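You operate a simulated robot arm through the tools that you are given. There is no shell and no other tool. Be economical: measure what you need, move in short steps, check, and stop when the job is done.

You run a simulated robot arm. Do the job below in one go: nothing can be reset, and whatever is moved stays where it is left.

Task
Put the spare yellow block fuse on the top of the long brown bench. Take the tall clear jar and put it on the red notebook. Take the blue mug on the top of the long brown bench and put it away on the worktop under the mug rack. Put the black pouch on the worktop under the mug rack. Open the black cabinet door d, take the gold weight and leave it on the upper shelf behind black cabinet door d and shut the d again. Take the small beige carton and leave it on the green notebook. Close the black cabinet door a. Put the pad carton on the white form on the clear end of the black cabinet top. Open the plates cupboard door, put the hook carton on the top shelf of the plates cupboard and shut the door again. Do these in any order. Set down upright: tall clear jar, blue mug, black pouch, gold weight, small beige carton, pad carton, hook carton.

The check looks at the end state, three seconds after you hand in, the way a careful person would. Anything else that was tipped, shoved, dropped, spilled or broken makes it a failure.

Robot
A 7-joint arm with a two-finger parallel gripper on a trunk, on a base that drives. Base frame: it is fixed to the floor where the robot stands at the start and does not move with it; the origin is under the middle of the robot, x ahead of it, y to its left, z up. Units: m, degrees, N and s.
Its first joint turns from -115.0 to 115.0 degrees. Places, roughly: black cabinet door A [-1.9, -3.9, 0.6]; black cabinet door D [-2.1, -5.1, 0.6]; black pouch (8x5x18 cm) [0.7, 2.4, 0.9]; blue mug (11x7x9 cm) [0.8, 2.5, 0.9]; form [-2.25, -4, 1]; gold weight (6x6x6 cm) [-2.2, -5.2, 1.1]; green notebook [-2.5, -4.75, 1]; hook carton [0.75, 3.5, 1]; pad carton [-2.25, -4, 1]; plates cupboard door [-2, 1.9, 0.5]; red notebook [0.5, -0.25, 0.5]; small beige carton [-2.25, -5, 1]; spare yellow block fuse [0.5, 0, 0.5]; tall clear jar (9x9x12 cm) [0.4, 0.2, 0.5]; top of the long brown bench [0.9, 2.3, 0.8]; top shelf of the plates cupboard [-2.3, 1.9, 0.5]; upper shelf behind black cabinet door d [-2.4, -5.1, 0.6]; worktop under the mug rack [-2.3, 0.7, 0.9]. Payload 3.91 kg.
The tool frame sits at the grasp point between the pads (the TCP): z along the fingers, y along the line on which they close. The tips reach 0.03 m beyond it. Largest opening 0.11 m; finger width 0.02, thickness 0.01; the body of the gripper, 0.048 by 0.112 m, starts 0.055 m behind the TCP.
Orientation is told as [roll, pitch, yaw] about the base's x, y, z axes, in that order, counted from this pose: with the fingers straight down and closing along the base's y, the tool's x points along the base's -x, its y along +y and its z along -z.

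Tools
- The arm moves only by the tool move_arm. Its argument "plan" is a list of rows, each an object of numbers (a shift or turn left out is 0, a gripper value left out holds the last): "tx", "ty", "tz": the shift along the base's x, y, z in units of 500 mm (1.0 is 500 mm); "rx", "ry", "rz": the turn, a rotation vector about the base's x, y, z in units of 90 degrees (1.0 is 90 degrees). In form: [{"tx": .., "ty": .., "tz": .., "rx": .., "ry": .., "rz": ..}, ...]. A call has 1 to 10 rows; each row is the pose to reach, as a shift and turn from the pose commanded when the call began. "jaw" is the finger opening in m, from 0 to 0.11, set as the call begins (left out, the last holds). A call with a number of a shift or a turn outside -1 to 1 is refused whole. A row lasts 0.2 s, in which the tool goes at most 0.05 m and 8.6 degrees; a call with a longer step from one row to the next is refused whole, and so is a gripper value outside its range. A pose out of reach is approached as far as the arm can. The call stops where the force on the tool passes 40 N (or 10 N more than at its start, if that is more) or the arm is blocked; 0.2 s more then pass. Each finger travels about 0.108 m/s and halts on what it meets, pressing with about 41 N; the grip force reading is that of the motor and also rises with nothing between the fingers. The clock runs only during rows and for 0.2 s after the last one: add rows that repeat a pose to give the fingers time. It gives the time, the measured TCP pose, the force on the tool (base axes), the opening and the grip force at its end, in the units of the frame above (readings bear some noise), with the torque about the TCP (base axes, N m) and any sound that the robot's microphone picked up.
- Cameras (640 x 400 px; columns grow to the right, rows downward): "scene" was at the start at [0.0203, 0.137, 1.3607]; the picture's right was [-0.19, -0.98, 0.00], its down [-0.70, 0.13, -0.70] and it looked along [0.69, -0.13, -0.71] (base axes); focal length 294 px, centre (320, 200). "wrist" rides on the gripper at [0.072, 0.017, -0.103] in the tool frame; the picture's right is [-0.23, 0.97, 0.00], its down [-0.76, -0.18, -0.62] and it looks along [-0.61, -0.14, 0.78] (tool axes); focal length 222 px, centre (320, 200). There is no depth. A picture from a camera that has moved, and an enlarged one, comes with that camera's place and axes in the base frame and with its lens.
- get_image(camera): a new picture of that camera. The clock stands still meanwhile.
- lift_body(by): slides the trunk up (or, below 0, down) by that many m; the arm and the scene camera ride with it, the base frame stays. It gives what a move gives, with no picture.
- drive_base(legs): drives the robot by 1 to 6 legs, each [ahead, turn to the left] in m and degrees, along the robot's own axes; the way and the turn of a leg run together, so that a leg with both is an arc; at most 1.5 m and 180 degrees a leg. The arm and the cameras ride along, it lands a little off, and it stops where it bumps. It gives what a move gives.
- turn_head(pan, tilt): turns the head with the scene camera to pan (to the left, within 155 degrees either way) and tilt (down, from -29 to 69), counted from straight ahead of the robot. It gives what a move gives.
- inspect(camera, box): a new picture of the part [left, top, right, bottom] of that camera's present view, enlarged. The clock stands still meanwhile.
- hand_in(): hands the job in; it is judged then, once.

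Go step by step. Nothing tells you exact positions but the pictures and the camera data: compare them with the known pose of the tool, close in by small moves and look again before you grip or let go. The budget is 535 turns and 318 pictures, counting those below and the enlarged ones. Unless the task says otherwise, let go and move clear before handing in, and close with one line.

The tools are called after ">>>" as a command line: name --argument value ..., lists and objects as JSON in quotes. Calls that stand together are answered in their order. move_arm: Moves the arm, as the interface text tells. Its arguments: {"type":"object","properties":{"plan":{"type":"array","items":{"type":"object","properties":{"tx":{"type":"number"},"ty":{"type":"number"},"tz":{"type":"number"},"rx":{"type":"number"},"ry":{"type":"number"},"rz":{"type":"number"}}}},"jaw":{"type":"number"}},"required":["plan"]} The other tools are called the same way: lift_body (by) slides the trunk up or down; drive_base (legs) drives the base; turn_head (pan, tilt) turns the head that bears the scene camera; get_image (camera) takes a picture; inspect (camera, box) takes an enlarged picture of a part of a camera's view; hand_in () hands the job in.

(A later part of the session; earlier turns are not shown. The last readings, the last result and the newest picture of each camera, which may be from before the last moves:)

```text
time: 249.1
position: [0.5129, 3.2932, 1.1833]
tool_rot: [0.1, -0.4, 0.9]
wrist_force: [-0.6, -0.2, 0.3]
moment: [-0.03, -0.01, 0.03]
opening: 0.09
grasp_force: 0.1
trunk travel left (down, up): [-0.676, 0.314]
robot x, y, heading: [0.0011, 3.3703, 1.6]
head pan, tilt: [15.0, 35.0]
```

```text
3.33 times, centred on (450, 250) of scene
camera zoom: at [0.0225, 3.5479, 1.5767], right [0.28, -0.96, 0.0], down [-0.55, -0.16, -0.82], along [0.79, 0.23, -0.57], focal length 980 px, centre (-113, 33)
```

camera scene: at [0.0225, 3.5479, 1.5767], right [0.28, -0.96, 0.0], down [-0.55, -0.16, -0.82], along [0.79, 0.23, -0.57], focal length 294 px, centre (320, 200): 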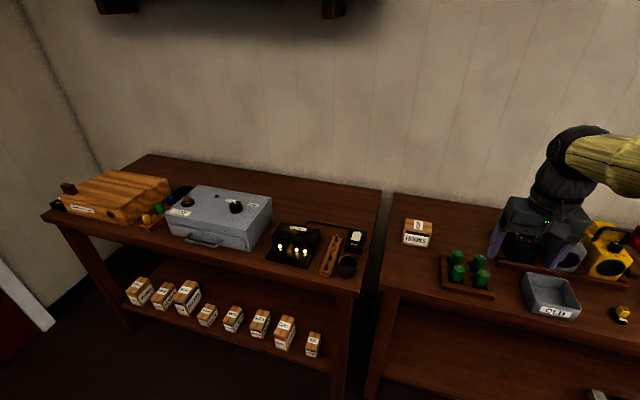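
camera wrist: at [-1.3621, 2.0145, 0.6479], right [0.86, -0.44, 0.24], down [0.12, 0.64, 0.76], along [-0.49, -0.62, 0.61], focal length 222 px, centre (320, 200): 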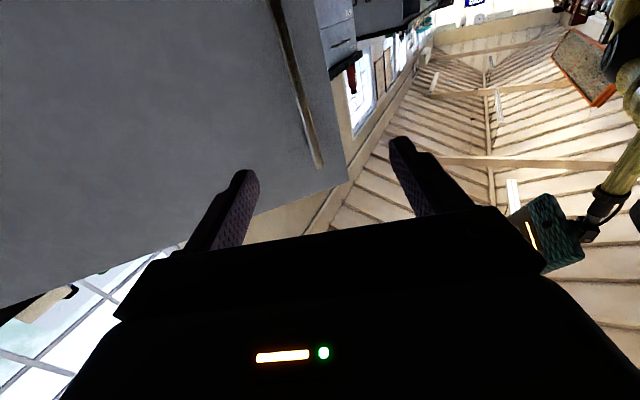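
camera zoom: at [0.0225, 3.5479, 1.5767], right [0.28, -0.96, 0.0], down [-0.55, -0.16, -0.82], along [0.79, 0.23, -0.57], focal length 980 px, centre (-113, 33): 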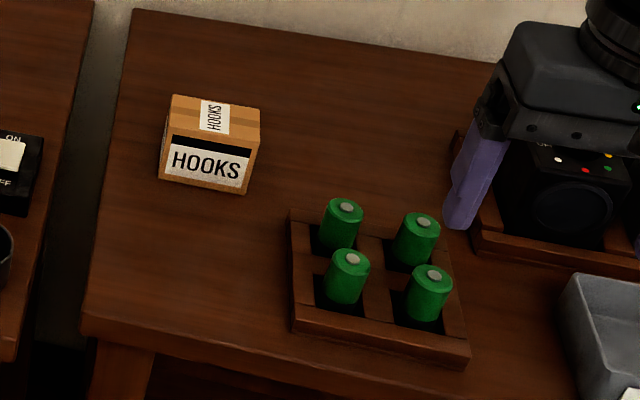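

Hook carton: ~6×8.8×7 cm, centre ≈(0.877, 3.44), squared to the axes. I'll drive 0.2 m closer and pitch the tool −45° for a grasp from front-above.

>>> drive_base --legs '[[0.2, -1.6]]'

>>> move_arm --plan '[{"ry": -0.09, "ty": 0.06}, {"ry": -0.18, "ty": 0.12}, {"ry": -0.27, "ty": 0.18}, {"ry": -0.36, "ty": 0.24}, {"ry": -0.45, "ty": 0.28}, {"ry": -0.49, "ty": 0.29}, {"ry": -0.49, "ty": 0.29}]' --jaw 0.11

>>> get_image --camera "wrist"

>>> get_image --camera "scene"

```text
time: 250.7
position: [0.7095, 3.282, 1.182]
tool_rot: [0.0, -0.3, -0.8]
wrist_force: [0.3, 0.3, -0.3]
moment: [0.0, 0.0, 0.01]
opening: 0.0899
grasp_force: 0.1
trunk travel left (down, up): [-0.676, 0.314]
robot x, y, heading: [0.2035, 3.3758, -0.1]
head pan, tilt: [15.0, 35.0]
```

```text
time: 252.3
position: [0.71, 3.4282, 1.1834]
tool_rot: [1.0, -44.5, -1.1]
wrist_force: [-0.6, -0.6, 0.7]
moment: [0.02, 0.02, -0.04]
opening: 0.1102
grasp_force: 0.1
trunk travel left (down, up): [-0.676, 0.314]
robot x, y, heading: [0.1998, 3.3739, 0.1]
head pan, tilt: [15.0, 35.0]
```

```text
216 pictures are left
camera wrist: at [0.5846, 3.444, 1.2056], right [0.17, 0.97, 0.17], down [0.1, -0.19, 0.98], along [0.98, -0.15, -0.13], focal length 222 px, centre (320, 200)
```

wrist: 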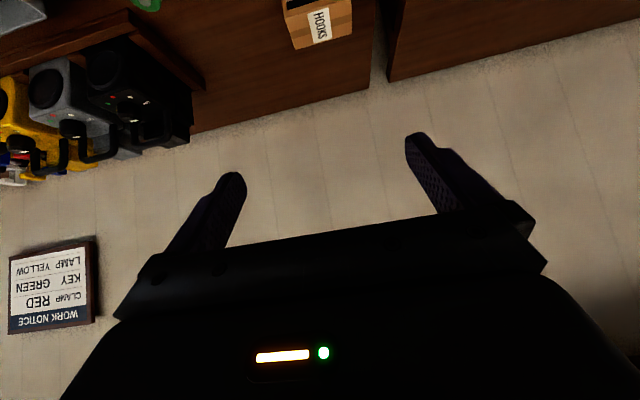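

```text
215 pictures are left
camera scene: at [0.227, 3.55, 1.5767], right [0.26, -0.97, 0.0], down [-0.55, -0.15, -0.82], along [0.79, 0.21, -0.57], focal length 294 px, centre (320, 200)
```

scene: 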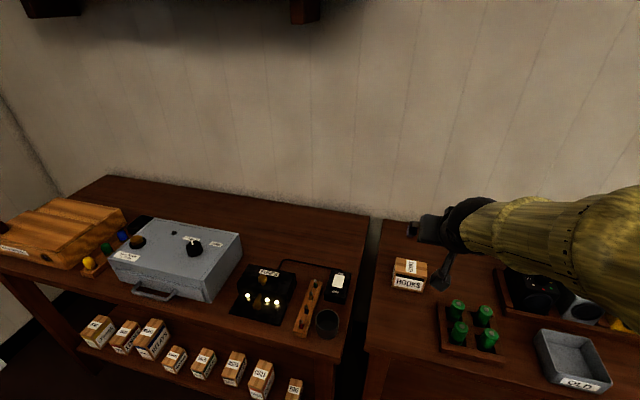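

Carton centre y=3.442 confirmed. Moving to a pre-grasp point along the tool axis.

>>> move_arm --plan '[{"tx": 0.02, "ty": 0.01, "tz": -0.08}, {"tx": 0.04, "ty": 0.02, "tz": -0.16}, {"tx": 0.06, "ty": 0.028, "tz": -0.25}, {"tx": 0.08, "ty": 0.028, "tz": -0.33}, {"tx": 0.084, "ty": 0.028, "tz": -0.346}, {"tx": 0.084, "ty": 0.028, "tz": -0.346}]'

>>> get_image --camera "wrist"

>>> inspect --camera "scene" --box '[340, 190, 540, 340]'

```text
time: 253.7
position: [0.7518, 3.4429, 1.0084]
tool_rot: [0.8, -44.4, -1.0]
wrist_force: [0.5, -0.9, 0.0]
moment: [0.0, -0.04, 0.03]
opening: 0.1098
grasp_force: 0.1
trunk travel left (down, up): [-0.676, 0.314]
robot x, y, heading: [0.1994, 3.3752, 0.1]
head pan, tilt: [15.0, 35.0]
```

```text
214 pictures are left
camera wrist: at [0.6263, 3.4587, 1.0306], right [0.17, 0.97, 0.17], down [0.11, -0.19, 0.98], along [0.98, -0.15, -0.14], focal length 222 px, centre (320, 200)
```

wrist: 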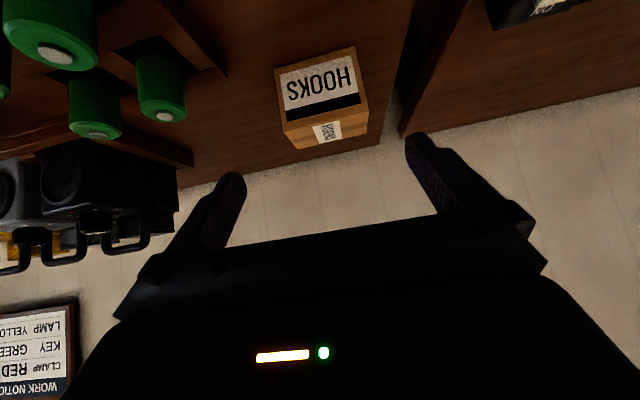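

```text
2.67 times, centred on (440, 265) of scene
camera zoom: at [0.227, 3.55, 1.5767], right [0.26, -0.97, 0.0], down [-0.55, -0.15, -0.82], along [0.79, 0.21, -0.57], focal length 784 px, centre (0, 27)
```

zoom: 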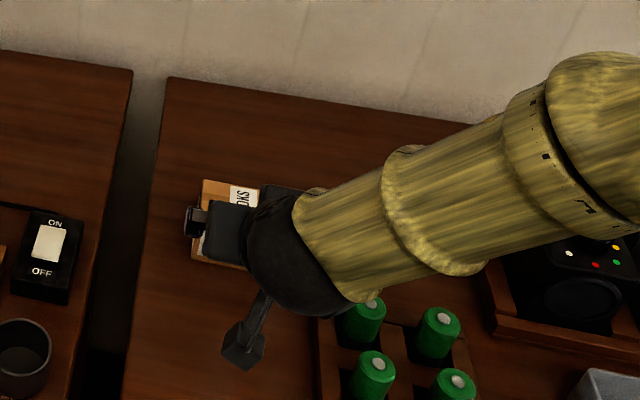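

>>> move_arm --plan '[{"tx": 0.06, "ty": 0.008, "tz": -0.065}, {"tx": 0.12, "ty": 0.008, "tz": -0.13}, {"tx": 0.17, "ty": 0.008, "tz": -0.18}, {"tx": 0.17, "ty": 0.008, "tz": -0.18}]'

>>> get_image --camera "wrist"

```text
time: 254.7
position: [0.837, 3.4441, 0.9181]
tool_rot: [0.8, -44.5, -1.1]
wrist_force: [0.1, -0.1, -0.2]
moment: [0.03, 0.0, 0.02]
opening: 0.1099
grasp_force: 0.1
trunk travel left (down, up): [-0.676, 0.314]
robot x, y, heading: [0.2012, 3.3794, 0.0]
head pan, tilt: [15.0, 35.0]
```

```text
212 pictures are left
camera wrist: at [0.7113, 3.4619, 0.9408], right [0.17, 0.97, 0.17], down [0.11, -0.19, 0.98], along [0.98, -0.15, -0.14], focal length 222 px, centre (320, 200)
```

wrist: 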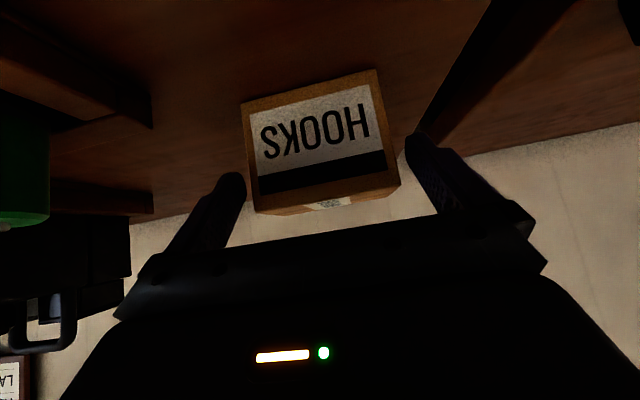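

>>> move_arm --plan '[{"tx": 0.03, "ty": 0.003, "tz": -0.033}, {"tx": 0.062, "ty": 0.004, "tz": -0.064}, {"tx": 0.062, "ty": 0.004, "tz": -0.064}]'

>>> move_arm --plan '[{}, {}, {}]' --jaw 0.05

>>> get_image --camera "wrist"

```text
time: 255.5
position: [0.8673, 3.4465, 0.8861]
tool_rot: [1.0, -44.3, -1.1]
wrist_force: [0.8, 0.9, 0.5]
moment: [-0.01, -0.03, -0.03]
opening: 0.1101
grasp_force: 0.1
trunk travel left (down, up): [-0.676, 0.314]
robot x, y, heading: [0.2005, 3.3774, -0.1]
head pan, tilt: [15.0, 35.0]
```

```text
time: 256.3
position: [0.8675, 3.4463, 0.8856]
tool_rot: [0.9, -44.4, -1.1]
wrist_force: [1.3, -0.9, 0.1]
moment: [-0.17, -0.07, 0.02]
opening: 0.0901
grasp_force: 41.1
trunk travel left (down, up): [-0.676, 0.314]
robot x, y, heading: [0.1994, 3.375, -0.2]
head pan, tilt: [15.0, 35.0]
```

```text
211 pictures are left
camera wrist: at [0.7427, 3.4636, 0.9083], right [0.17, 0.97, 0.17], down [0.11, -0.19, 0.98], along [0.98, -0.15, -0.14], focal length 222 px, centre (320, 200)
```

wrist: 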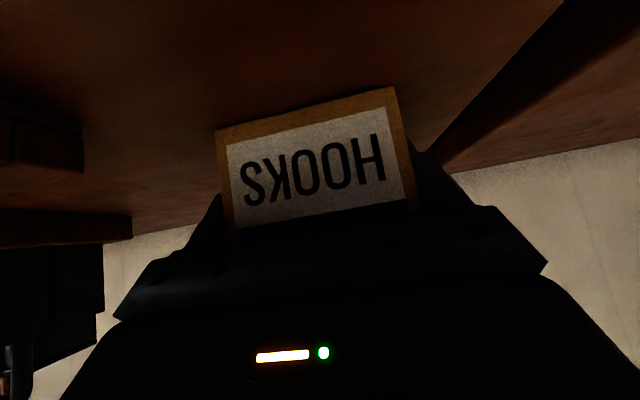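

Gripped (9 cm). Lifting and driving to the open cupboard.

>>> move_arm --plan '[{"tz": 0.08}, {"tz": 0.17}, {"tz": 0.26}, {"tz": 0.35}, {"tz": 0.44}]'

>>> drive_base --legs '[[-0.45, 0], [0, -116.5], [1.4, 0], [0.48, 0], [0, -63.5]]'

>>> turn_head --pan 0 --tilt 35

>>> get_image --camera "scene"

```text
time: 257.5
position: [0.8659, 3.4491, 1.1059]
tool_rot: [1.0, -44.4, -1.0]
wrist_force: [-0.3, 0.8, -3.0]
moment: [-0.02, 0.02, -0.05]
opening: 0.0897
grasp_force: 40.7
trunk travel left (down, up): [-0.676, 0.314]
robot x, y, heading: [0.1999, 3.3732, -0.3]
head pan, tilt: [15.0, 35.0]
```

```text
time: 276.9
position: [-1.7921, 1.6692, 1.1054]
tool_rot: [1.0, -44.4, 177.1]
wrist_force: [-0.2, 0.3, -3.3]
moment: [0.01, 0.01, 0.01]
opening: 0.0897
grasp_force: 40.7
trunk travel left (down, up): [-0.676, 0.314]
robot x, y, heading: [-1.1249, 1.7218, 178.0]
head pan, tilt: [15.0, 35.0]
```

```text
time: 277.7
position: [-1.7928, 1.669, 1.1051]
tool_rot: [0.9, -44.5, 177.0]
wrist_force: [0.4, 0.5, -3.1]
moment: [-0.01, 0.01, -0.01]
opening: 0.0898
grasp_force: 41.1
trunk travel left (down, up): [-0.676, 0.314]
robot x, y, heading: [-1.1228, 1.7189, 178.1]
head pan, tilt: [0.0, 35.0]
```

```text
210 pictures are left
camera scene: at [-1.1573, 1.5673, 1.5767], right [0.04, 1.0, 0.0], down [0.57, -0.02, -0.82], along [-0.82, 0.03, -0.57], focal length 294 px, centre (320, 200)
```

scene: 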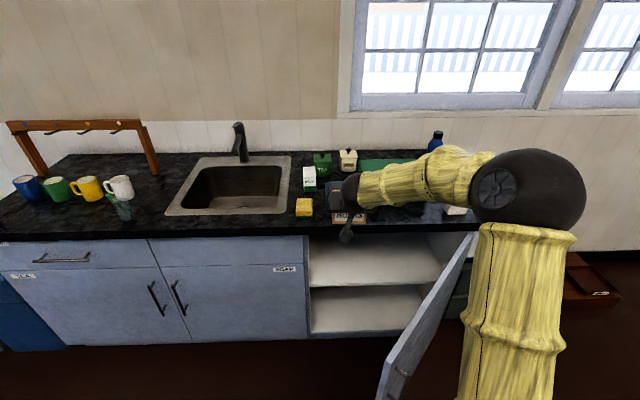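

My elbow would come down over the open door, so I'll shift the robot to y≈1.35 before lowering.

>>> drive_base --legs '[[0, 90], [0.36, 0], [0, -88]]'

>>> get_image --camera "scene"

```text
time: 287.6
position: [-1.7982, 1.2766, 1.1052]
tool_rot: [0.9, -44.4, 179.9]
wrist_force: [0.4, 0.4, -2.2]
moment: [0.0, 0.05, -0.02]
opening: 0.0896
grasp_force: 41.3
trunk travel left (down, up): [-0.676, 0.314]
robot x, y, heading: [-1.1328, 1.3578, -179.4]
head pan, tilt: [0.0, 35.0]
```

```text
209 pictures are left
camera scene: at [-1.1602, 1.2068, 1.5767], right [-0.01, 1.0, 0.0], down [0.57, 0.01, -0.82], along [-0.82, -0.01, -0.57], focal length 294 px, centre (320, 200)
```

scene: 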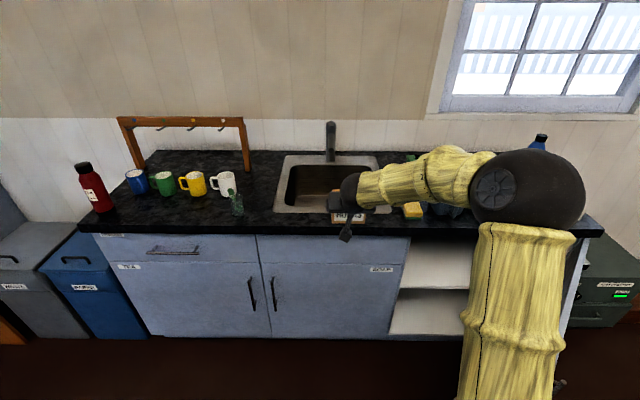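

>>> lift_body --by -0.4

>>> turn_head --pan -20 --tilt 40

>>> get_image --camera "scene"

```text
time: 291.4
position: [-1.8014, 1.2765, 0.7055]
tool_rot: [1.0, -44.4, 179.9]
wrist_force: [0.0, -0.1, -3.0]
moment: [-0.01, 0.01, -0.03]
opening: 0.0899
grasp_force: 41.1
trunk travel left (down, up): [-0.276, 0.714]
robot x, y, heading: [-1.1331, 1.3586, -179.2]
head pan, tilt: [0.0, 35.0]
```

```text
time: 292.2
position: [-1.7996, 1.2757, 0.7049]
tool_rot: [0.9, -44.4, 180.0]
wrist_force: [0.3, -0.2, -3.1]
moment: [0.0, -0.01, 0.01]
opening: 0.09
grasp_force: 40.7
trunk travel left (down, up): [-0.276, 0.714]
robot x, y, heading: [-1.1335, 1.3602, -179.0]
head pan, tilt: [-20.0, 40.0]
```

```text
208 pictures are left
camera scene: at [-1.1522, 1.2359, 1.1691], right [0.33, 0.94, 0.0], down [0.61, -0.21, -0.77], along [-0.72, 0.25, -0.64], focal length 294 px, centre (320, 200)
```

scene: 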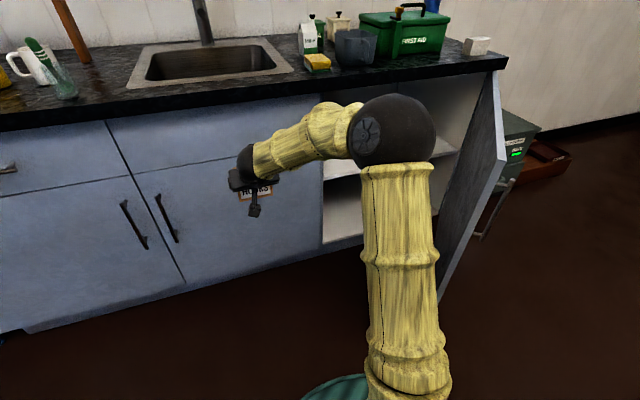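

Arm is clear of the door. Swinging the tool to y≈1.74 and lowering to z≈0.62 in front of the opening.

>>> move_arm --plan '[{"tx": 0.05, "ty": 0.07, "tz": -0.02}, {"tx": 0.08, "ty": 0.15, "tz": -0.04}, {"tx": 0.1, "ty": 0.24, "tz": -0.06}, {"tx": 0.11, "ty": 0.33, "tz": -0.08}, {"tx": 0.11, "ty": 0.42, "tz": -0.1}, {"tx": 0.11, "ty": 0.51, "tz": -0.12}, {"tx": 0.11, "ty": 0.6, "tz": -0.14}, {"tx": 0.11, "ty": 0.69, "tz": -0.15}, {"tx": 0.11, "ty": 0.78, "tz": -0.16}, {"tx": 0.11, "ty": 0.87, "tz": -0.16}]'

>>> get_image --camera "scene"

>>> get_image --camera "wrist"

```text
time: 294.4
position: [-1.7447, 1.7089, 0.6264]
tool_rot: [0.9, -44.3, 179.9]
wrist_force: [0.6, -0.3, -3.0]
moment: [0.04, -0.05, 0.01]
opening: 0.0899
grasp_force: 41.1
trunk travel left (down, up): [-0.276, 0.714]
robot x, y, heading: [-1.1328, 1.3641, -179.3]
head pan, tilt: [-20.0, 40.0]
```

```text
207 pictures are left
camera scene: at [-1.1522, 1.2359, 1.1691], right [0.33, 0.94, 0.0], down [0.61, -0.21, -0.77], along [-0.72, 0.25, -0.64], focal length 294 px, centre (320, 200)
```

scene: 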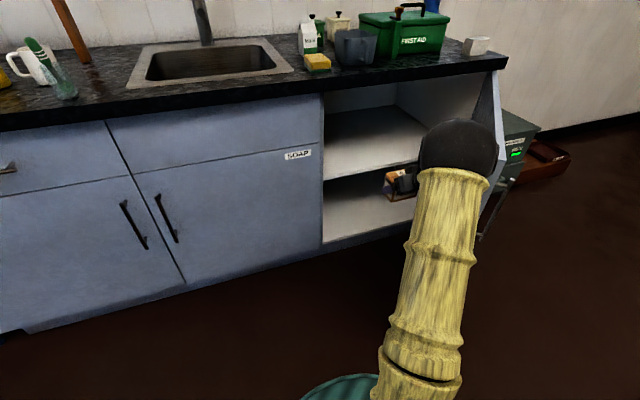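

```text
206 pictures are left
camera wrist: at [-1.6212, 1.6935, 0.6479], right [-0.15, -0.97, 0.17], down [-0.11, 0.19, 0.98], along [-0.98, 0.13, -0.14], focal length 222 px, centre (320, 200)
```

wrist: 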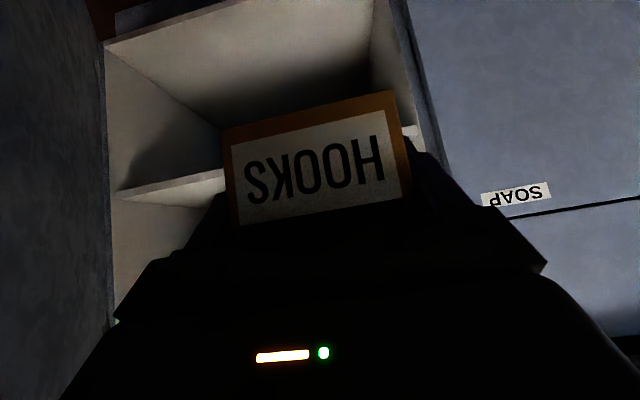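

Interior spans y≈1.58–2.08 with the shelf at ≈0.53. Driving 0.21 m ahead, then checking.

>>> drive_base --legs '[[0.21, 0]]'

>>> get_image --camera "scene"

>>> get_image --camera "wrist"

```text
time: 296.1
position: [-1.9561, 1.7038, 0.6261]
tool_rot: [0.9, -44.4, -179.9]
wrist_force: [-0.6, 1.0, -3.0]
moment: [-0.01, -0.05, 0.02]
opening: 0.0897
grasp_force: 41.0
trunk travel left (down, up): [-0.276, 0.714]
robot x, y, heading: [-1.3454, 1.3584, -178.9]
head pan, tilt: [-20.0, 40.0]
```

```text
205 pictures are left
camera scene: at [-1.3619, 1.2329, 1.1691], right [0.33, 0.95, 0.0], down [0.61, -0.21, -0.77], along [-0.72, 0.25, -0.64], focal length 294 px, centre (320, 200)
```

scene: 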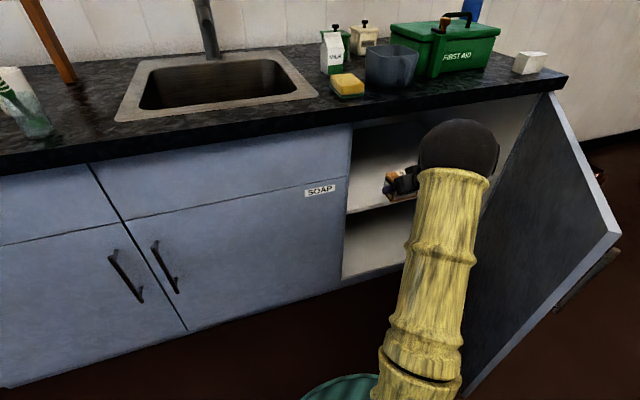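

```text
204 pictures are left
camera wrist: at [-1.8327, 1.6884, 0.6478], right [-0.15, -0.97, 0.17], down [-0.11, 0.19, 0.98], along [-0.98, 0.13, -0.14], focal length 222 px, centre (320, 200)
```

wrist: 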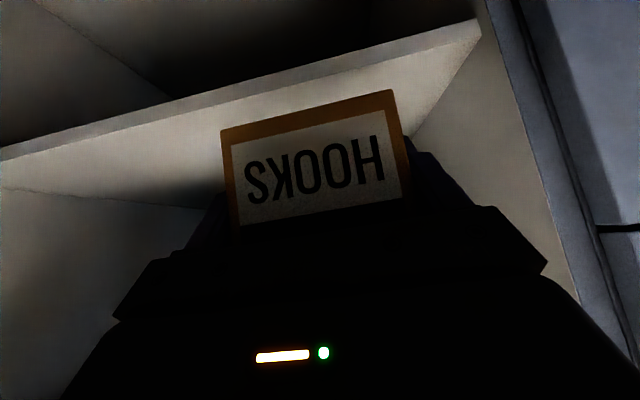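

Shelf top ≈0.537, front ≈−1.99. Extending the arm 12 cm inward.

>>> move_arm --plan '[{"tx": -0.06, "ty": 0.02}, {"tx": -0.13, "ty": 0.04}, {"tx": -0.2, "ty": 0.06}, {"tx": -0.25, "ty": 0.06}, {"tx": -0.25, "ty": 0.06}]'

>>> get_image --camera "wrist"

>>> get_image --camera "scene"

```text
time: 297.3
position: [-2.0805, 1.7329, 0.6255]
tool_rot: [0.9, -44.3, -179.9]
wrist_force: [-0.8, 1.5, -1.8]
moment: [0.0, -0.02, -0.02]
opening: 0.0897
grasp_force: 41.0
trunk travel left (down, up): [-0.276, 0.714]
robot x, y, heading: [-1.3443, 1.3543, -179.1]
head pan, tilt: [-20.0, 40.0]
```

```text
203 pictures are left
camera wrist: at [-1.9572, 1.7175, 0.6474], right [-0.15, -0.97, 0.17], down [-0.11, 0.19, 0.98], along [-0.98, 0.13, -0.14], focal length 222 px, centre (320, 200)
```

wrist: 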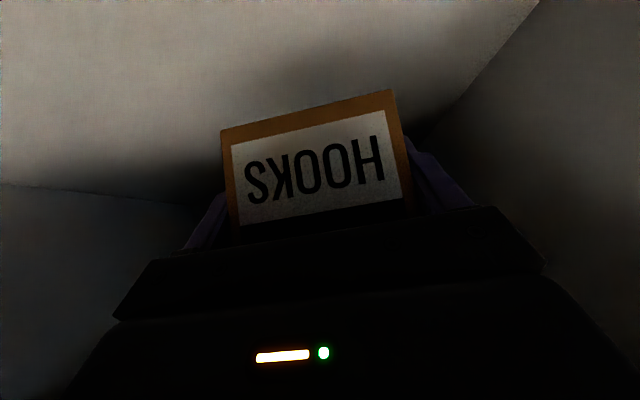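

```text
202 pictures are left
camera scene: at [-1.3622, 1.233, 1.1691], right [0.33, 0.95, 0.0], down [0.61, -0.21, -0.77], along [-0.72, 0.25, -0.64], focal length 294 px, centre (320, 200)
```

scene: 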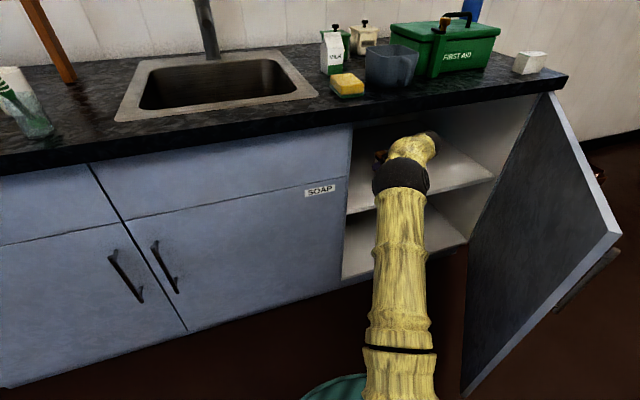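

Lowering in stages to the shelf.

>>> move_arm --plan '[{"tz": -0.04}, {"tz": -0.07}, {"tz": -0.085}]'

>>> move_arm --plan '[{"tz": -0.008}, {"tz": -0.016}]'

```text
time: 298.1
position: [-2.0816, 1.733, 0.582]
tool_rot: [0.9, -44.3, -179.9]
wrist_force: [-0.2, -0.6, -2.2]
moment: [-0.02, -0.02, 0.01]
opening: 0.0898
grasp_force: 41.1
trunk travel left (down, up): [-0.276, 0.714]
robot x, y, heading: [-1.3451, 1.3572, -179.0]
head pan, tilt: [-20.0, 40.0]
```

```text
time: 298.7
position: [-2.0812, 1.734, 0.5747]
tool_rot: [0.9, -44.4, -180.0]
wrist_force: [-0.4, 0.7, -2.6]
moment: [0.0, 0.0, 0.03]
opening: 0.0897
grasp_force: 40.9
trunk travel left (down, up): [-0.276, 0.714]
robot x, y, heading: [-1.3484, 1.358, -178.9]
head pan, tilt: [-20.0, 40.0]
```

>>> move_arm --plan '[{"tz": -0.008}, {"tz": -0.014}]'

>>> get_image --camera "wrist"

```text
time: 299.3
position: [-2.0812, 1.733, 0.5693]
tool_rot: [0.9, -44.4, -180.0]
wrist_force: [0.7, -0.1, -3.3]
moment: [-0.03, -0.02, 0.02]
opening: 0.09
grasp_force: 41.0
trunk travel left (down, up): [-0.276, 0.714]
robot x, y, heading: [-1.3494, 1.3568, -179.2]
head pan, tilt: [-20.0, 40.0]
```

```text
201 pictures are left
camera wrist: at [-1.9578, 1.7187, 0.5904], right [-0.15, -0.97, 0.17], down [-0.11, 0.19, 0.98], along [-0.98, 0.13, -0.14], focal length 222 px, centre (320, 200)
```

wrist: 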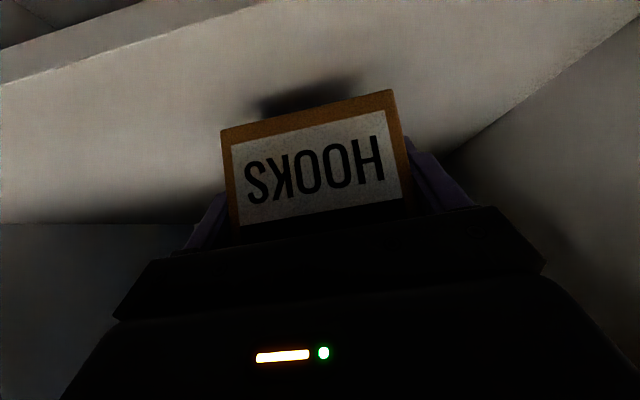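

>>> move_arm --plan '[{"tz": -0.012}, {"tz": -0.024}, {"tz": -0.034}]'

>>> get_image --camera "wrist"

```text
time: 300.1
position: [-2.0814, 1.7341, 0.5512]
tool_rot: [1.0, -44.3, -180.0]
wrist_force: [-0.5, 0.4, -2.1]
moment: [0.01, -0.02, 0.04]
opening: 0.0901
grasp_force: 41.8
trunk travel left (down, up): [-0.276, 0.714]
robot x, y, heading: [-1.3427, 1.3572, -179.1]
head pan, tilt: [-20.0, 40.0]
```

```text
200 pictures are left
camera wrist: at [-1.9587, 1.7186, 0.5729], right [-0.15, -0.97, 0.17], down [-0.11, 0.19, 0.98], along [-0.98, 0.13, -0.14], focal length 222 px, centre (320, 200)
```

wrist: 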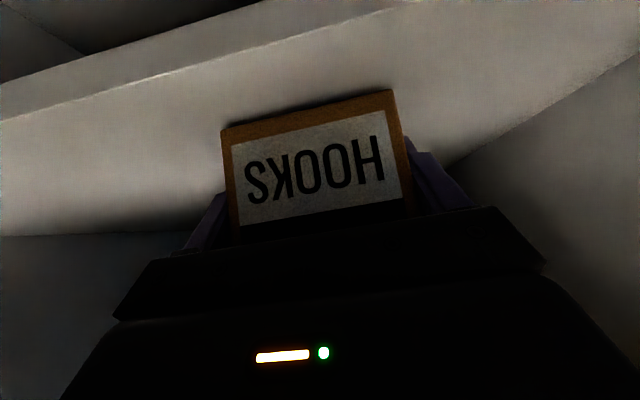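

The shelf top looks to be ≈0.49 and its front edge farther in (≈−2.03), so I'll go 3–4 cm deeper before setting down.

>>> move_arm --plan '[{"tx": -0.04}, {"tx": -0.08}, {"tx": -0.08}]'

>>> get_image --camera "wrist"

>>> inspect --camera "scene" --box '[330, 110, 510, 290]'

```text
time: 300.9
position: [-2.1204, 1.7348, 0.5505]
tool_rot: [1.0, -44.2, -179.9]
wrist_force: [-0.4, -0.4, -2.7]
moment: [-0.05, -0.01, 0.0]
opening: 0.0897
grasp_force: 41.3
trunk travel left (down, up): [-0.276, 0.714]
robot x, y, heading: [-1.3432, 1.3579, -178.8]
head pan, tilt: [-20.0, 40.0]
```

```text
199 pictures are left
camera wrist: at [-1.9972, 1.72, 0.5724], right [-0.15, -0.97, 0.17], down [-0.11, 0.19, 0.98], along [-0.98, 0.13, -0.14], focal length 222 px, centre (320, 200)
```

wrist: 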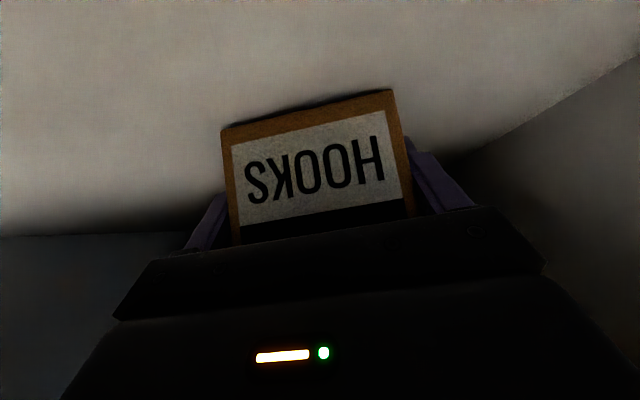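

```text
2.22 times, centred on (420, 200) of scene
camera zoom: at [-1.3622, 1.233, 1.1691], right [0.33, 0.95, 0.0], down [0.61, -0.21, -0.77], along [-0.72, 0.25, -0.64], focal length 654 px, centre (98, 200)
```

zoom: 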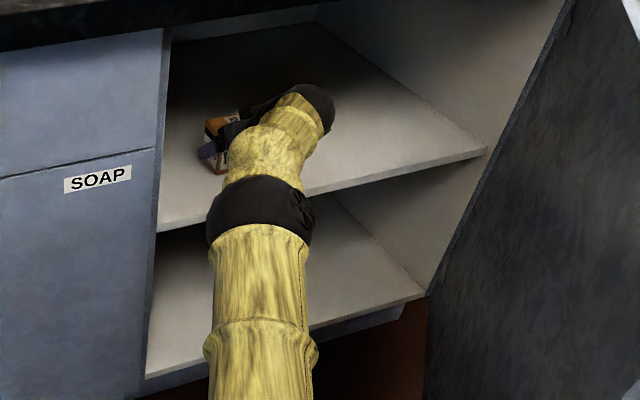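

The carton is well inside. Lowering to contact.

>>> move_arm --plan '[{"tz": -0.01}, {"tz": -0.02}, {"tz": -0.028}]'

>>> move_arm --plan '[{"tz": -0.006}, {"tz": -0.012}]'

```text
time: 301.7
position: [-2.1199, 1.7349, 0.5453]
tool_rot: [0.3, -45.1, -179.6]
wrist_force: [-1.5, 4.6, 30.9]
moment: [1.27, -0.7, -0.06]
opening: 0.0902
grasp_force: 40.8
trunk travel left (down, up): [-0.276, 0.714]
robot x, y, heading: [-1.3418, 1.353, -179.0]
head pan, tilt: [-20.0, 40.0]
```

```text
time: 302.3
position: [-2.12, 1.7341, 0.5382]
tool_rot: [0.6, -45.0, -179.7]
wrist_force: [-0.3, 8.0, 33.3]
moment: [0.85, -0.04, 0.33]
opening: 0.0897
grasp_force: 41.2
trunk travel left (down, up): [-0.276, 0.714]
robot x, y, heading: [-1.3443, 1.3567, -179.1]
head pan, tilt: [-20.0, 40.0]
```

Firm contact. I'll ease up 5 mm, release, then back out.

>>> move_arm --plan '[{"tz": 0.012}, {"tz": 0.012}]'

>>> move_arm --plan '[{}, {}, {}]' --jaw 0.11

>>> get_image --camera "wrist"

```text
time: 302.9
position: [-2.1193, 1.7331, 0.5386]
tool_rot: [1.0, -44.6, -179.9]
wrist_force: [-1.5, 6.5, 15.7]
moment: [1.05, 0.67, -0.18]
opening: 0.0895
grasp_force: 41.5
trunk travel left (down, up): [-0.276, 0.714]
robot x, y, heading: [-1.3428, 1.3564, -178.8]
head pan, tilt: [-20.0, 40.0]
```

```text
time: 303.7
position: [-2.1197, 1.7319, 0.5378]
tool_rot: [0.8, -44.4, -179.8]
wrist_force: [3.5, -10.0, 14.2]
moment: [0.43, 0.36, 0.12]
opening: 0.1061
grasp_force: 0.0
trunk travel left (down, up): [-0.276, 0.714]
robot x, y, heading: [-1.3418, 1.3553, -179.1]
head pan, tilt: [-20.0, 40.0]
```

```text
197 pictures are left
camera wrist: at [-1.9976, 1.7172, 0.5602], right [-0.15, -0.97, 0.17], down [-0.11, 0.19, 0.98], along [-0.98, 0.13, -0.13], focal length 222 px, centre (320, 200)
```

wrist: 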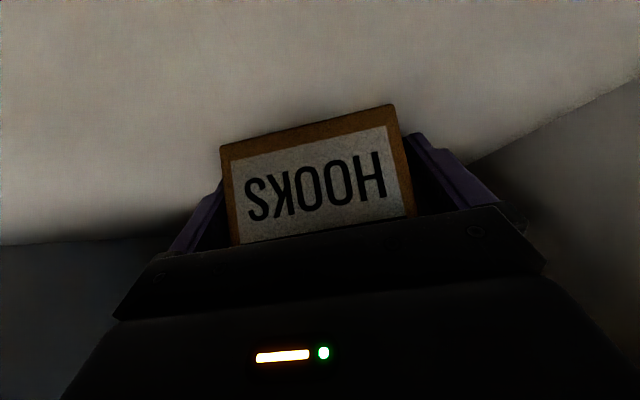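

>>> move_arm --plan '[{"tz": 0.02}, {"tz": 0.04}, {"tz": 0.07, "tx": 0.03}, {"tz": 0.12, "tx": 0.09}, {"tz": 0.14, "tx": 0.17}, {"tz": 0.14, "tx": 0.25}]'

>>> get_image --camera "wrist"

```text
time: 305.1
position: [-1.996, 1.7356, 0.6055]
tool_rot: [1.0, -44.4, -179.7]
wrist_force: [-0.7, 0.4, -0.2]
moment: [0.0, 0.01, 0.05]
opening: 0.1101
grasp_force: 0.1
trunk travel left (down, up): [-0.276, 0.714]
robot x, y, heading: [-1.3469, 1.354, -178.8]
head pan, tilt: [-20.0, 40.0]
```

```text
196 pictures are left
camera wrist: at [-1.8722, 1.7197, 0.6276], right [-0.15, -0.97, 0.17], down [-0.11, 0.19, 0.98], along [-0.98, 0.13, -0.14], focal length 222 px, centre (320, 200)
```

wrist: 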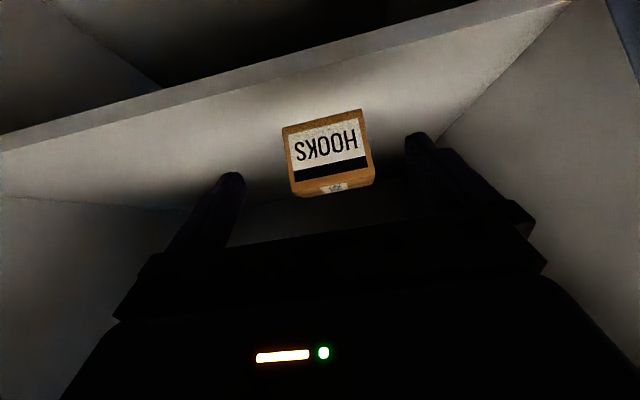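

The hook carton stands on the shelf. Backing out, then moving around to push the door shut from outside.

>>> drive_base --legs '[[-0.45, 0]]'

>>> move_arm --plan '[{"ty": -0.09}, {"ty": -0.18}, {"ty": -0.27}, {"ty": -0.36}, {"ty": -0.45}, {"ty": -0.54}, {"ty": -0.63}, {"ty": -0.7}, {"ty": -0.7}]' --jaw 0.0

>>> drive_base --legs '[[0, -91], [0.72, 0], [0, 90]]'

>>> turn_head --pan 10 --tilt 35

>>> get_image --camera "scene"

```text
time: 307.8
position: [-1.5507, 1.7433, 0.6052]
tool_rot: [0.9, -44.4, -179.7]
wrist_force: [0.1, -0.5, 0.7]
moment: [-0.04, -0.01, -0.03]
opening: 0.1103
grasp_force: 0.2
trunk travel left (down, up): [-0.276, 0.714]
robot x, y, heading: [-0.8977, 1.3646, -178.8]
head pan, tilt: [-20.0, 40.0]
```

```text
time: 309.8
position: [-1.5507, 1.3924, 0.6058]
tool_rot: [0.9, -44.5, -179.8]
wrist_force: [-1.0, 0.0, -0.1]
moment: [0.02, 0.03, 0.02]
opening: 0.0001
grasp_force: 37.7
trunk travel left (down, up): [-0.276, 0.714]
robot x, y, heading: [-0.8994, 1.3683, -179.0]
head pan, tilt: [-20.0, 40.0]
```

```text
time: 321.4
position: [-1.5761, 2.0921, 0.6057]
tool_rot: [0.9, -44.4, -177.6]
wrist_force: [-0.3, 0.1, -0.4]
moment: [0.0, 0.01, -0.02]
opening: 0.0002
grasp_force: 37.9
trunk travel left (down, up): [-0.276, 0.714]
robot x, y, heading: [-0.92, 2.0911, -176.6]
head pan, tilt: [-20.0, 40.0]
```

```text
time: 322.4
position: [-1.5751, 2.0926, 0.6055]
tool_rot: [1.0, -44.4, -177.6]
wrist_force: [0.3, 0.6, -0.9]
moment: [-0.01, -0.01, 0.02]
opening: 0.0001
grasp_force: 38.4
trunk travel left (down, up): [-0.276, 0.714]
robot x, y, heading: [-0.9194, 2.0928, -176.8]
head pan, tilt: [10.0, 35.0]
```

```text
195 pictures are left
camera scene: at [-0.9397, 1.9204, 1.1767], right [-0.23, 0.97, 0.0], down [0.56, 0.13, -0.82], along [-0.8, -0.19, -0.57], focal length 294 px, centre (320, 200)
```

scene: 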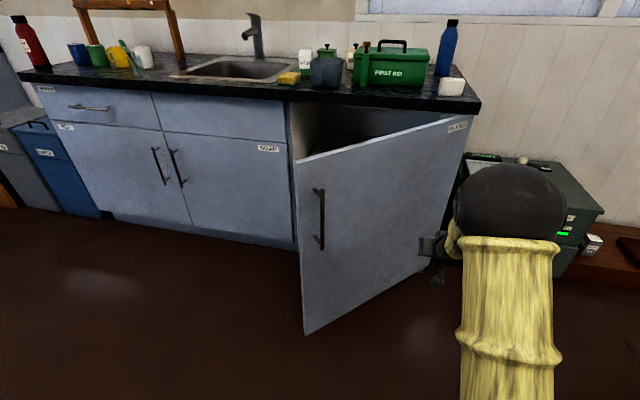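

>>> move_arm --plan '[{"tz": -0.08}, {"tz": -0.16, "ty": -0.06}, {"tz": -0.2, "ty": -0.13, "tx": -0.02}, {"tz": -0.2, "ty": -0.2, "tx": -0.03}, {"tz": -0.2, "ty": -0.28, "tx": -0.04}, {"tz": -0.2, "ty": -0.36, "tx": -0.05}, {"tz": -0.2, "ty": -0.44, "tx": -0.06}, {"tz": -0.2, "ty": -0.52, "tx": -0.07}, {"tz": -0.2, "ty": -0.6, "tx": -0.08}, {"tz": -0.2, "ty": -0.68, "tx": -0.09}]'

>>> get_image --camera "scene"

```text
time: 324.6
position: [-1.62, 1.754, 0.5048]
tool_rot: [1.0, -44.4, -177.5]
wrist_force: [-0.7, 0.0, -0.4]
moment: [-0.01, -0.02, 0.04]
opening: 0.0
grasp_force: 37.4
trunk travel left (down, up): [-0.276, 0.714]
robot x, y, heading: [-0.922, 2.0921, -176.5]
head pan, tilt: [10.0, 35.0]
```

```text
194 pictures are left
camera scene: at [-0.9396, 1.9206, 1.1767], right [-0.23, 0.97, 0.0], down [0.56, 0.13, -0.82], along [-0.8, -0.19, -0.57], focal length 294 px, centre (320, 200)
```

scene: 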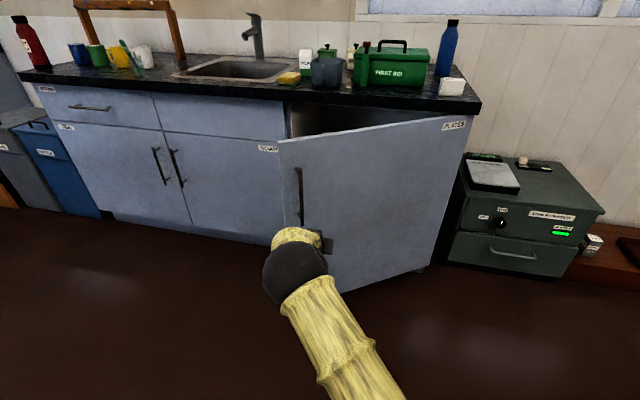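

The door is swinging shut smoothly. Driving ahead to push it the rest of the way.

>>> drive_base --legs '[[0.28, 0]]'

>>> get_image --camera "scene"

```text
time: 326.5
position: [-1.9018, 1.7362, 0.5045]
tool_rot: [0.9, -44.3, -177.7]
wrist_force: [0.5, 0.7, -0.1]
moment: [-0.01, 0.01, 0.04]
opening: 0.0002
grasp_force: 37.6
trunk travel left (down, up): [-0.276, 0.714]
robot x, y, heading: [-1.2032, 2.075, -176.5]
head pan, tilt: [10.0, 35.0]
```

```text
193 pictures are left
camera scene: at [-1.2212, 1.904, 1.1767], right [-0.23, 0.97, 0.0], down [0.56, 0.13, -0.82], along [-0.8, -0.19, -0.57], focal length 294 px, centre (320, 200)
```

scene: 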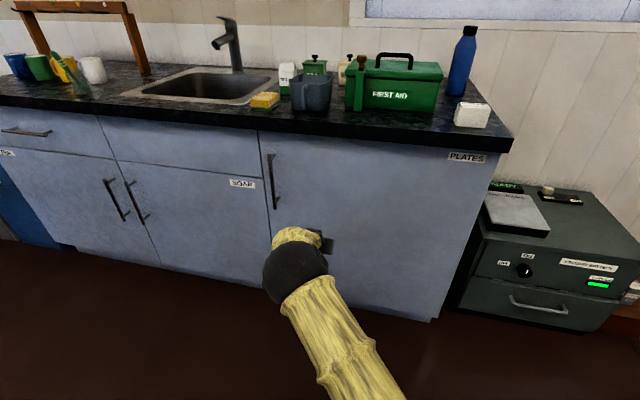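

Nearly shut. Pushing gently with the arm until it meets resistance.

>>> move_arm --plan '[{"tx": -0.03, "ty": -0.06}, {"tx": -0.06, "ty": -0.1}, {"tx": -0.09, "ty": -0.12}, {"tx": -0.11, "ty": -0.12}, {"tx": -0.13, "ty": -0.12}, {"tx": -0.15, "ty": -0.12}]'

>>> get_image --camera "scene"

```text
time: 327.8
position: [-1.964, 1.6754, 0.5022]
tool_rot: [0.8, -43.8, -177.7]
wrist_force: [14.5, -0.2, 4.9]
moment: [0.03, -0.1, -0.04]
opening: 0.0001
grasp_force: 37.7
trunk travel left (down, up): [-0.276, 0.714]
robot x, y, heading: [-1.202, 2.0692, -176.8]
head pan, tilt: [10.0, 35.0]
stopped in row 6: the force on the tool passed its limit (the readings are from after the stop); the commanded pose is now the measured one
```

```text
192 pictures are left
camera scene: at [-1.2192, 1.9044, 1.1769], right [-0.23, 0.97, 0.0], down [0.56, 0.13, -0.82], along [-0.8, -0.19, -0.57], focal length 294 px, centre (320, 200)
```

scene: 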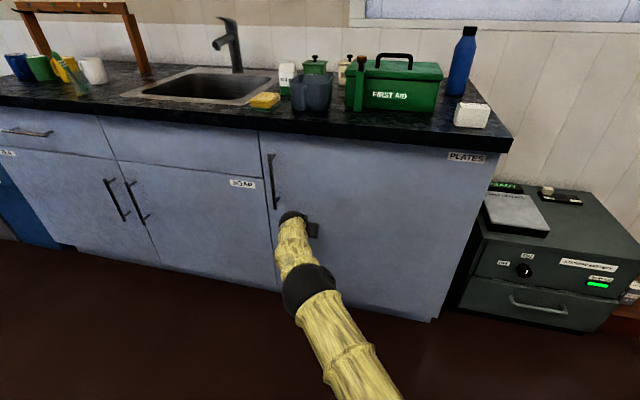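

The plates door is shut. Retracting, restoring the carry pose, and going for the black pouch.

>>> move_arm --plan '[{"tx": 0.06}, {"tx": 0.14, "ty": 0.08}, {"tx": 0.22, "ty": 0.16}, {"tx": 0.3, "ty": 0.24}, {"tx": 0.38, "ty": 0.32}]'

>>> drive_base --legs '[[-0.3, 0]]'

>>> get_image --camera "scene"

>>> lift_body --by 0.4

>>> move_arm --plan '[{"ry": -0.09, "ty": 0.07, "tz": 0.05}, {"ry": -0.18, "ty": 0.14, "tz": 0.1}, {"ry": -0.27, "ty": 0.22, "tz": 0.15}, {"ry": -0.36, "ty": 0.3, "tz": 0.2}, {"ry": -0.45, "ty": 0.38, "tz": 0.26}, {"ry": -0.49, "ty": 0.46, "tz": 0.32}, {"ry": -0.49, "ty": 0.5, "tz": 0.4}]'

```text
refused: row 2 steps farther than a row can; nothing moved
```

```text
time: 329.8
position: [-1.6619, 1.6909, 0.5005]
tool_rot: [0.7, -43.6, -177.4]
wrist_force: [-0.6, 0.4, 1.2]
moment: [0.01, -0.01, 0.02]
opening: 0.0
grasp_force: 37.8
trunk travel left (down, up): [-0.276, 0.714]
robot x, y, heading: [-0.8986, 2.093, -176.5]
head pan, tilt: [10.0, 35.0]
```

```text
191 pictures are left
camera scene: at [-0.919, 1.9219, 1.1767], right [-0.23, 0.97, 0.0], down [0.56, 0.13, -0.82], along [-0.8, -0.19, -0.57], focal length 294 px, centre (320, 200)
```

scene: 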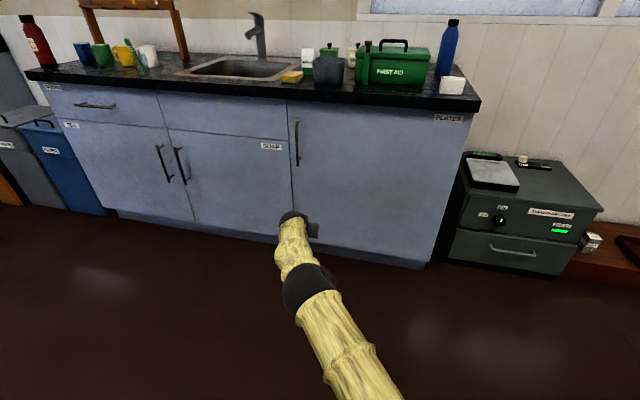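

```text
time: 333.7
position: [-1.6621, 1.6904, 0.9003]
tool_rot: [0.7, -43.5, -177.5]
wrist_force: [-0.4, -0.4, 0.1]
moment: [-0.01, 0.01, 0.01]
opening: 0.0002
grasp_force: 37.5
trunk travel left (down, up): [-0.676, 0.314]
robot x, y, heading: [-0.9041, 2.0932, -176.4]
head pan, tilt: [10.0, 35.0]
```

```text
time: 335.3
position: [-1.6181, 1.9409, 1.0955]
tool_rot: [2.5, 0.5, -178.1]
wrist_force: [0.4, -0.1, 0.2]
moment: [0.02, 0.01, 0.01]
opening: 0.0
grasp_force: 37.5
out of reach, approached as far as the arm can: row 4, 5, 6, 7
trunk travel left (down, up): [-0.676, 0.314]
robot x, y, heading: [-0.9069, 2.0904, -176.3]
head pan, tilt: [10.0, 35.0]
```

>>> move_arm --plan '[{"tx": 0.06, "ty": 0.06, "rx": 0.028}, {"tx": 0.12, "ty": 0.12, "rx": 0.028}, {"tx": 0.18, "ty": 0.16, "rx": 0.028}]' --jaw 0.06

>>> drive_base --legs '[[0, -168], [0.95, 0], [0, -15.6]]'

>>> turn_head --pan 10 --tilt 35

>>> get_image --camera "scene"

```text
time: 336.1
position: [-1.53, 2.0224, 1.0926]
tool_rot: [-0.1, 0.4, -178.1]
wrist_force: [0.0, 0.3, 0.3]
moment: [0.01, 0.0, 0.0]
opening: 0.0597
grasp_force: 0.0
trunk travel left (down, up): [-0.676, 0.314]
robot x, y, heading: [-0.9048, 2.0909, -176.3]
head pan, tilt: [10.0, 35.0]
```

```text
time: 348.9
position: [0.6516, 2.3259, 1.094]
tool_rot: [0.1, 0.5, -4.0]
wrist_force: [-0.5, 0.3, -0.1]
moment: [-0.02, -0.03, -0.03]
opening: 0.0597
grasp_force: 0.0
trunk travel left (down, up): [-0.676, 0.314]
robot x, y, heading: [0.0147, 2.3204, -2.4]
head pan, tilt: [10.0, 35.0]
```

```text
time: 349.4
position: [0.6504, 2.3273, 1.0921]
tool_rot: [0.0, 0.5, -4.0]
wrist_force: [0.0, 0.5, -0.9]
moment: [-0.01, 0.02, -0.04]
opening: 0.0599
grasp_force: 0.0
trunk travel left (down, up): [-0.676, 0.314]
robot x, y, heading: [0.0186, 2.321, -2.5]
head pan, tilt: [10.0, 35.0]
```

```text
190 pictures are left
camera scene: at [0.0537, 2.4873, 1.5767], right [0.13, -0.99, 0.0], down [-0.57, -0.08, -0.82], along [0.81, 0.11, -0.57], focal length 294 px, centre (320, 200)
```

scene: 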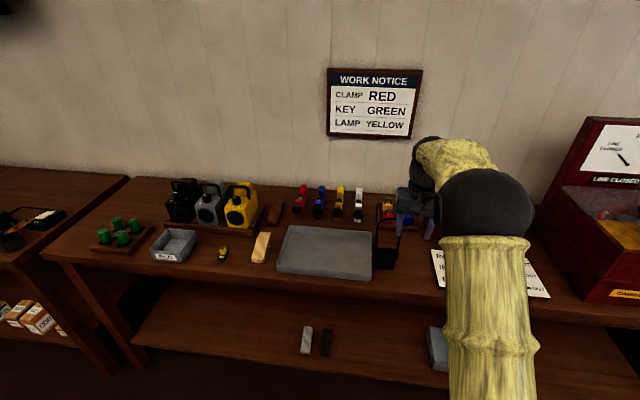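

>>> move_arm --plan '[{"tz": 0.08}, {"tz": 0.16}]'

>>> inspect --camera "scene" --box '[340, 190, 450, 290]'

>>> get_image --camera "wrist"

```text
time: 350.1
position: [0.6503, 2.3253, 1.1747]
tool_rot: [0.0, 0.5, -4.0]
wrist_force: [0.5, 0.1, -0.4]
moment: [0.0, 0.01, -0.01]
opening: 0.0602
grasp_force: 0.1
trunk travel left (down, up): [-0.676, 0.314]
robot x, y, heading: [0.0185, 2.3181, -2.4]
head pan, tilt: [10.0, 35.0]
```

```text
4.00 times, centred on (395, 240) of scene
camera zoom: at [0.0535, 2.4873, 1.5766], right [0.13, -0.99, 0.0], down [-0.57, -0.08, -0.82], along [0.81, 0.11, -0.57], focal length 1177 px, centre (20, 40)
```

zoom: 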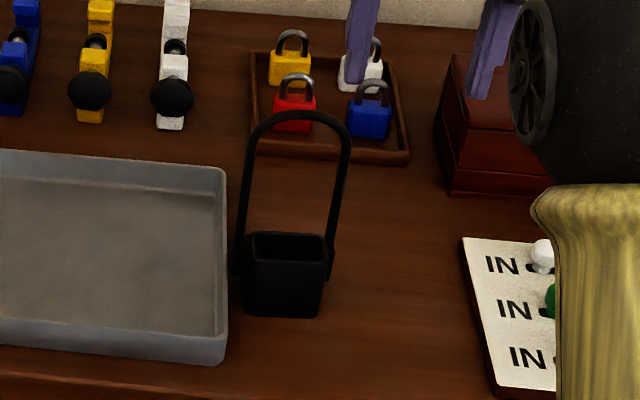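

```text
188 pictures are left
camera wrist: at [0.5792, 2.3476, 1.2767], right [0.3, 0.96, 0.0], down [0.75, -0.23, 0.62], along [0.59, -0.18, -0.79], focal length 222 px, centre (320, 200)
```

wrist: 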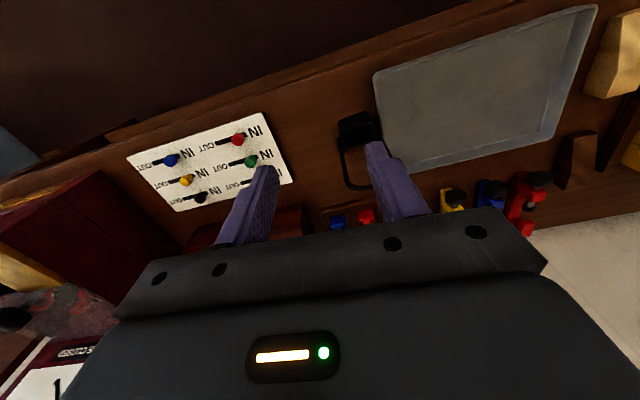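

Pouch: body ~6 cm wide, strap loop top at about (0.762, 2.376, 1.025), loop plane across y. I'll yaw the tool 90° so the fingers close fore-aft on the loop top.

>>> move_arm --plan '[{"rz": -0.095}, {"rz": -0.19}, {"rz": -0.285}, {"rz": -0.38}, {"rz": -0.475}, {"rz": -0.57}, {"rz": -0.665}, {"rz": -0.76}, {"rz": -0.855}, {"rz": -0.95}]' --jaw 0.06

>>> get_image --camera "wrist"

>>> get_image --camera "scene"

```text
time: 352.2
position: [0.6513, 2.3263, 1.173]
tool_rot: [0.0, 0.5, -89.7]
wrist_force: [-0.1, -0.5, 0.1]
moment: [0.04, 0.0, -0.02]
opening: 0.0599
grasp_force: 0.0
trunk travel left (down, up): [-0.676, 0.314]
robot x, y, heading: [0.0212, 2.3224, -2.5]
head pan, tilt: [10.0, 35.0]
```

```text
187 pictures are left
camera wrist: at [0.6668, 2.3977, 1.2756], right [0.97, -0.22, 0.0], down [-0.17, -0.77, 0.62], along [-0.14, -0.6, -0.79], focal length 222 px, centre (320, 200)
```

wrist: 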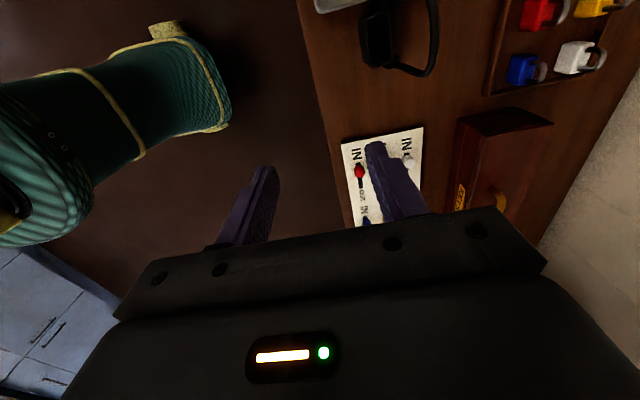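

```text
186 pictures are left
camera scene: at [0.0537, 2.4874, 1.5767], right [0.13, -0.99, 0.0], down [-0.57, -0.08, -0.82], along [0.81, 0.11, -0.57], focal length 294 px, centre (320, 200)
```

scene: 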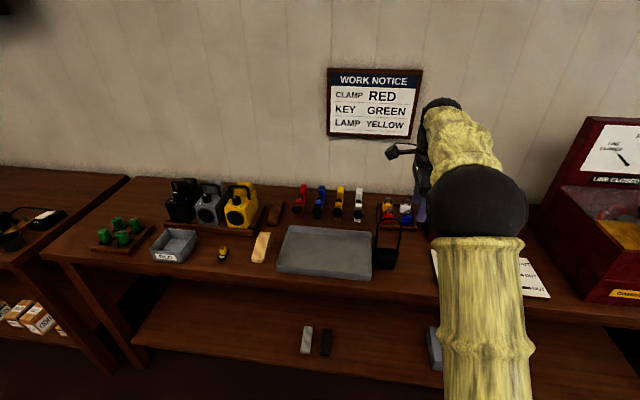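

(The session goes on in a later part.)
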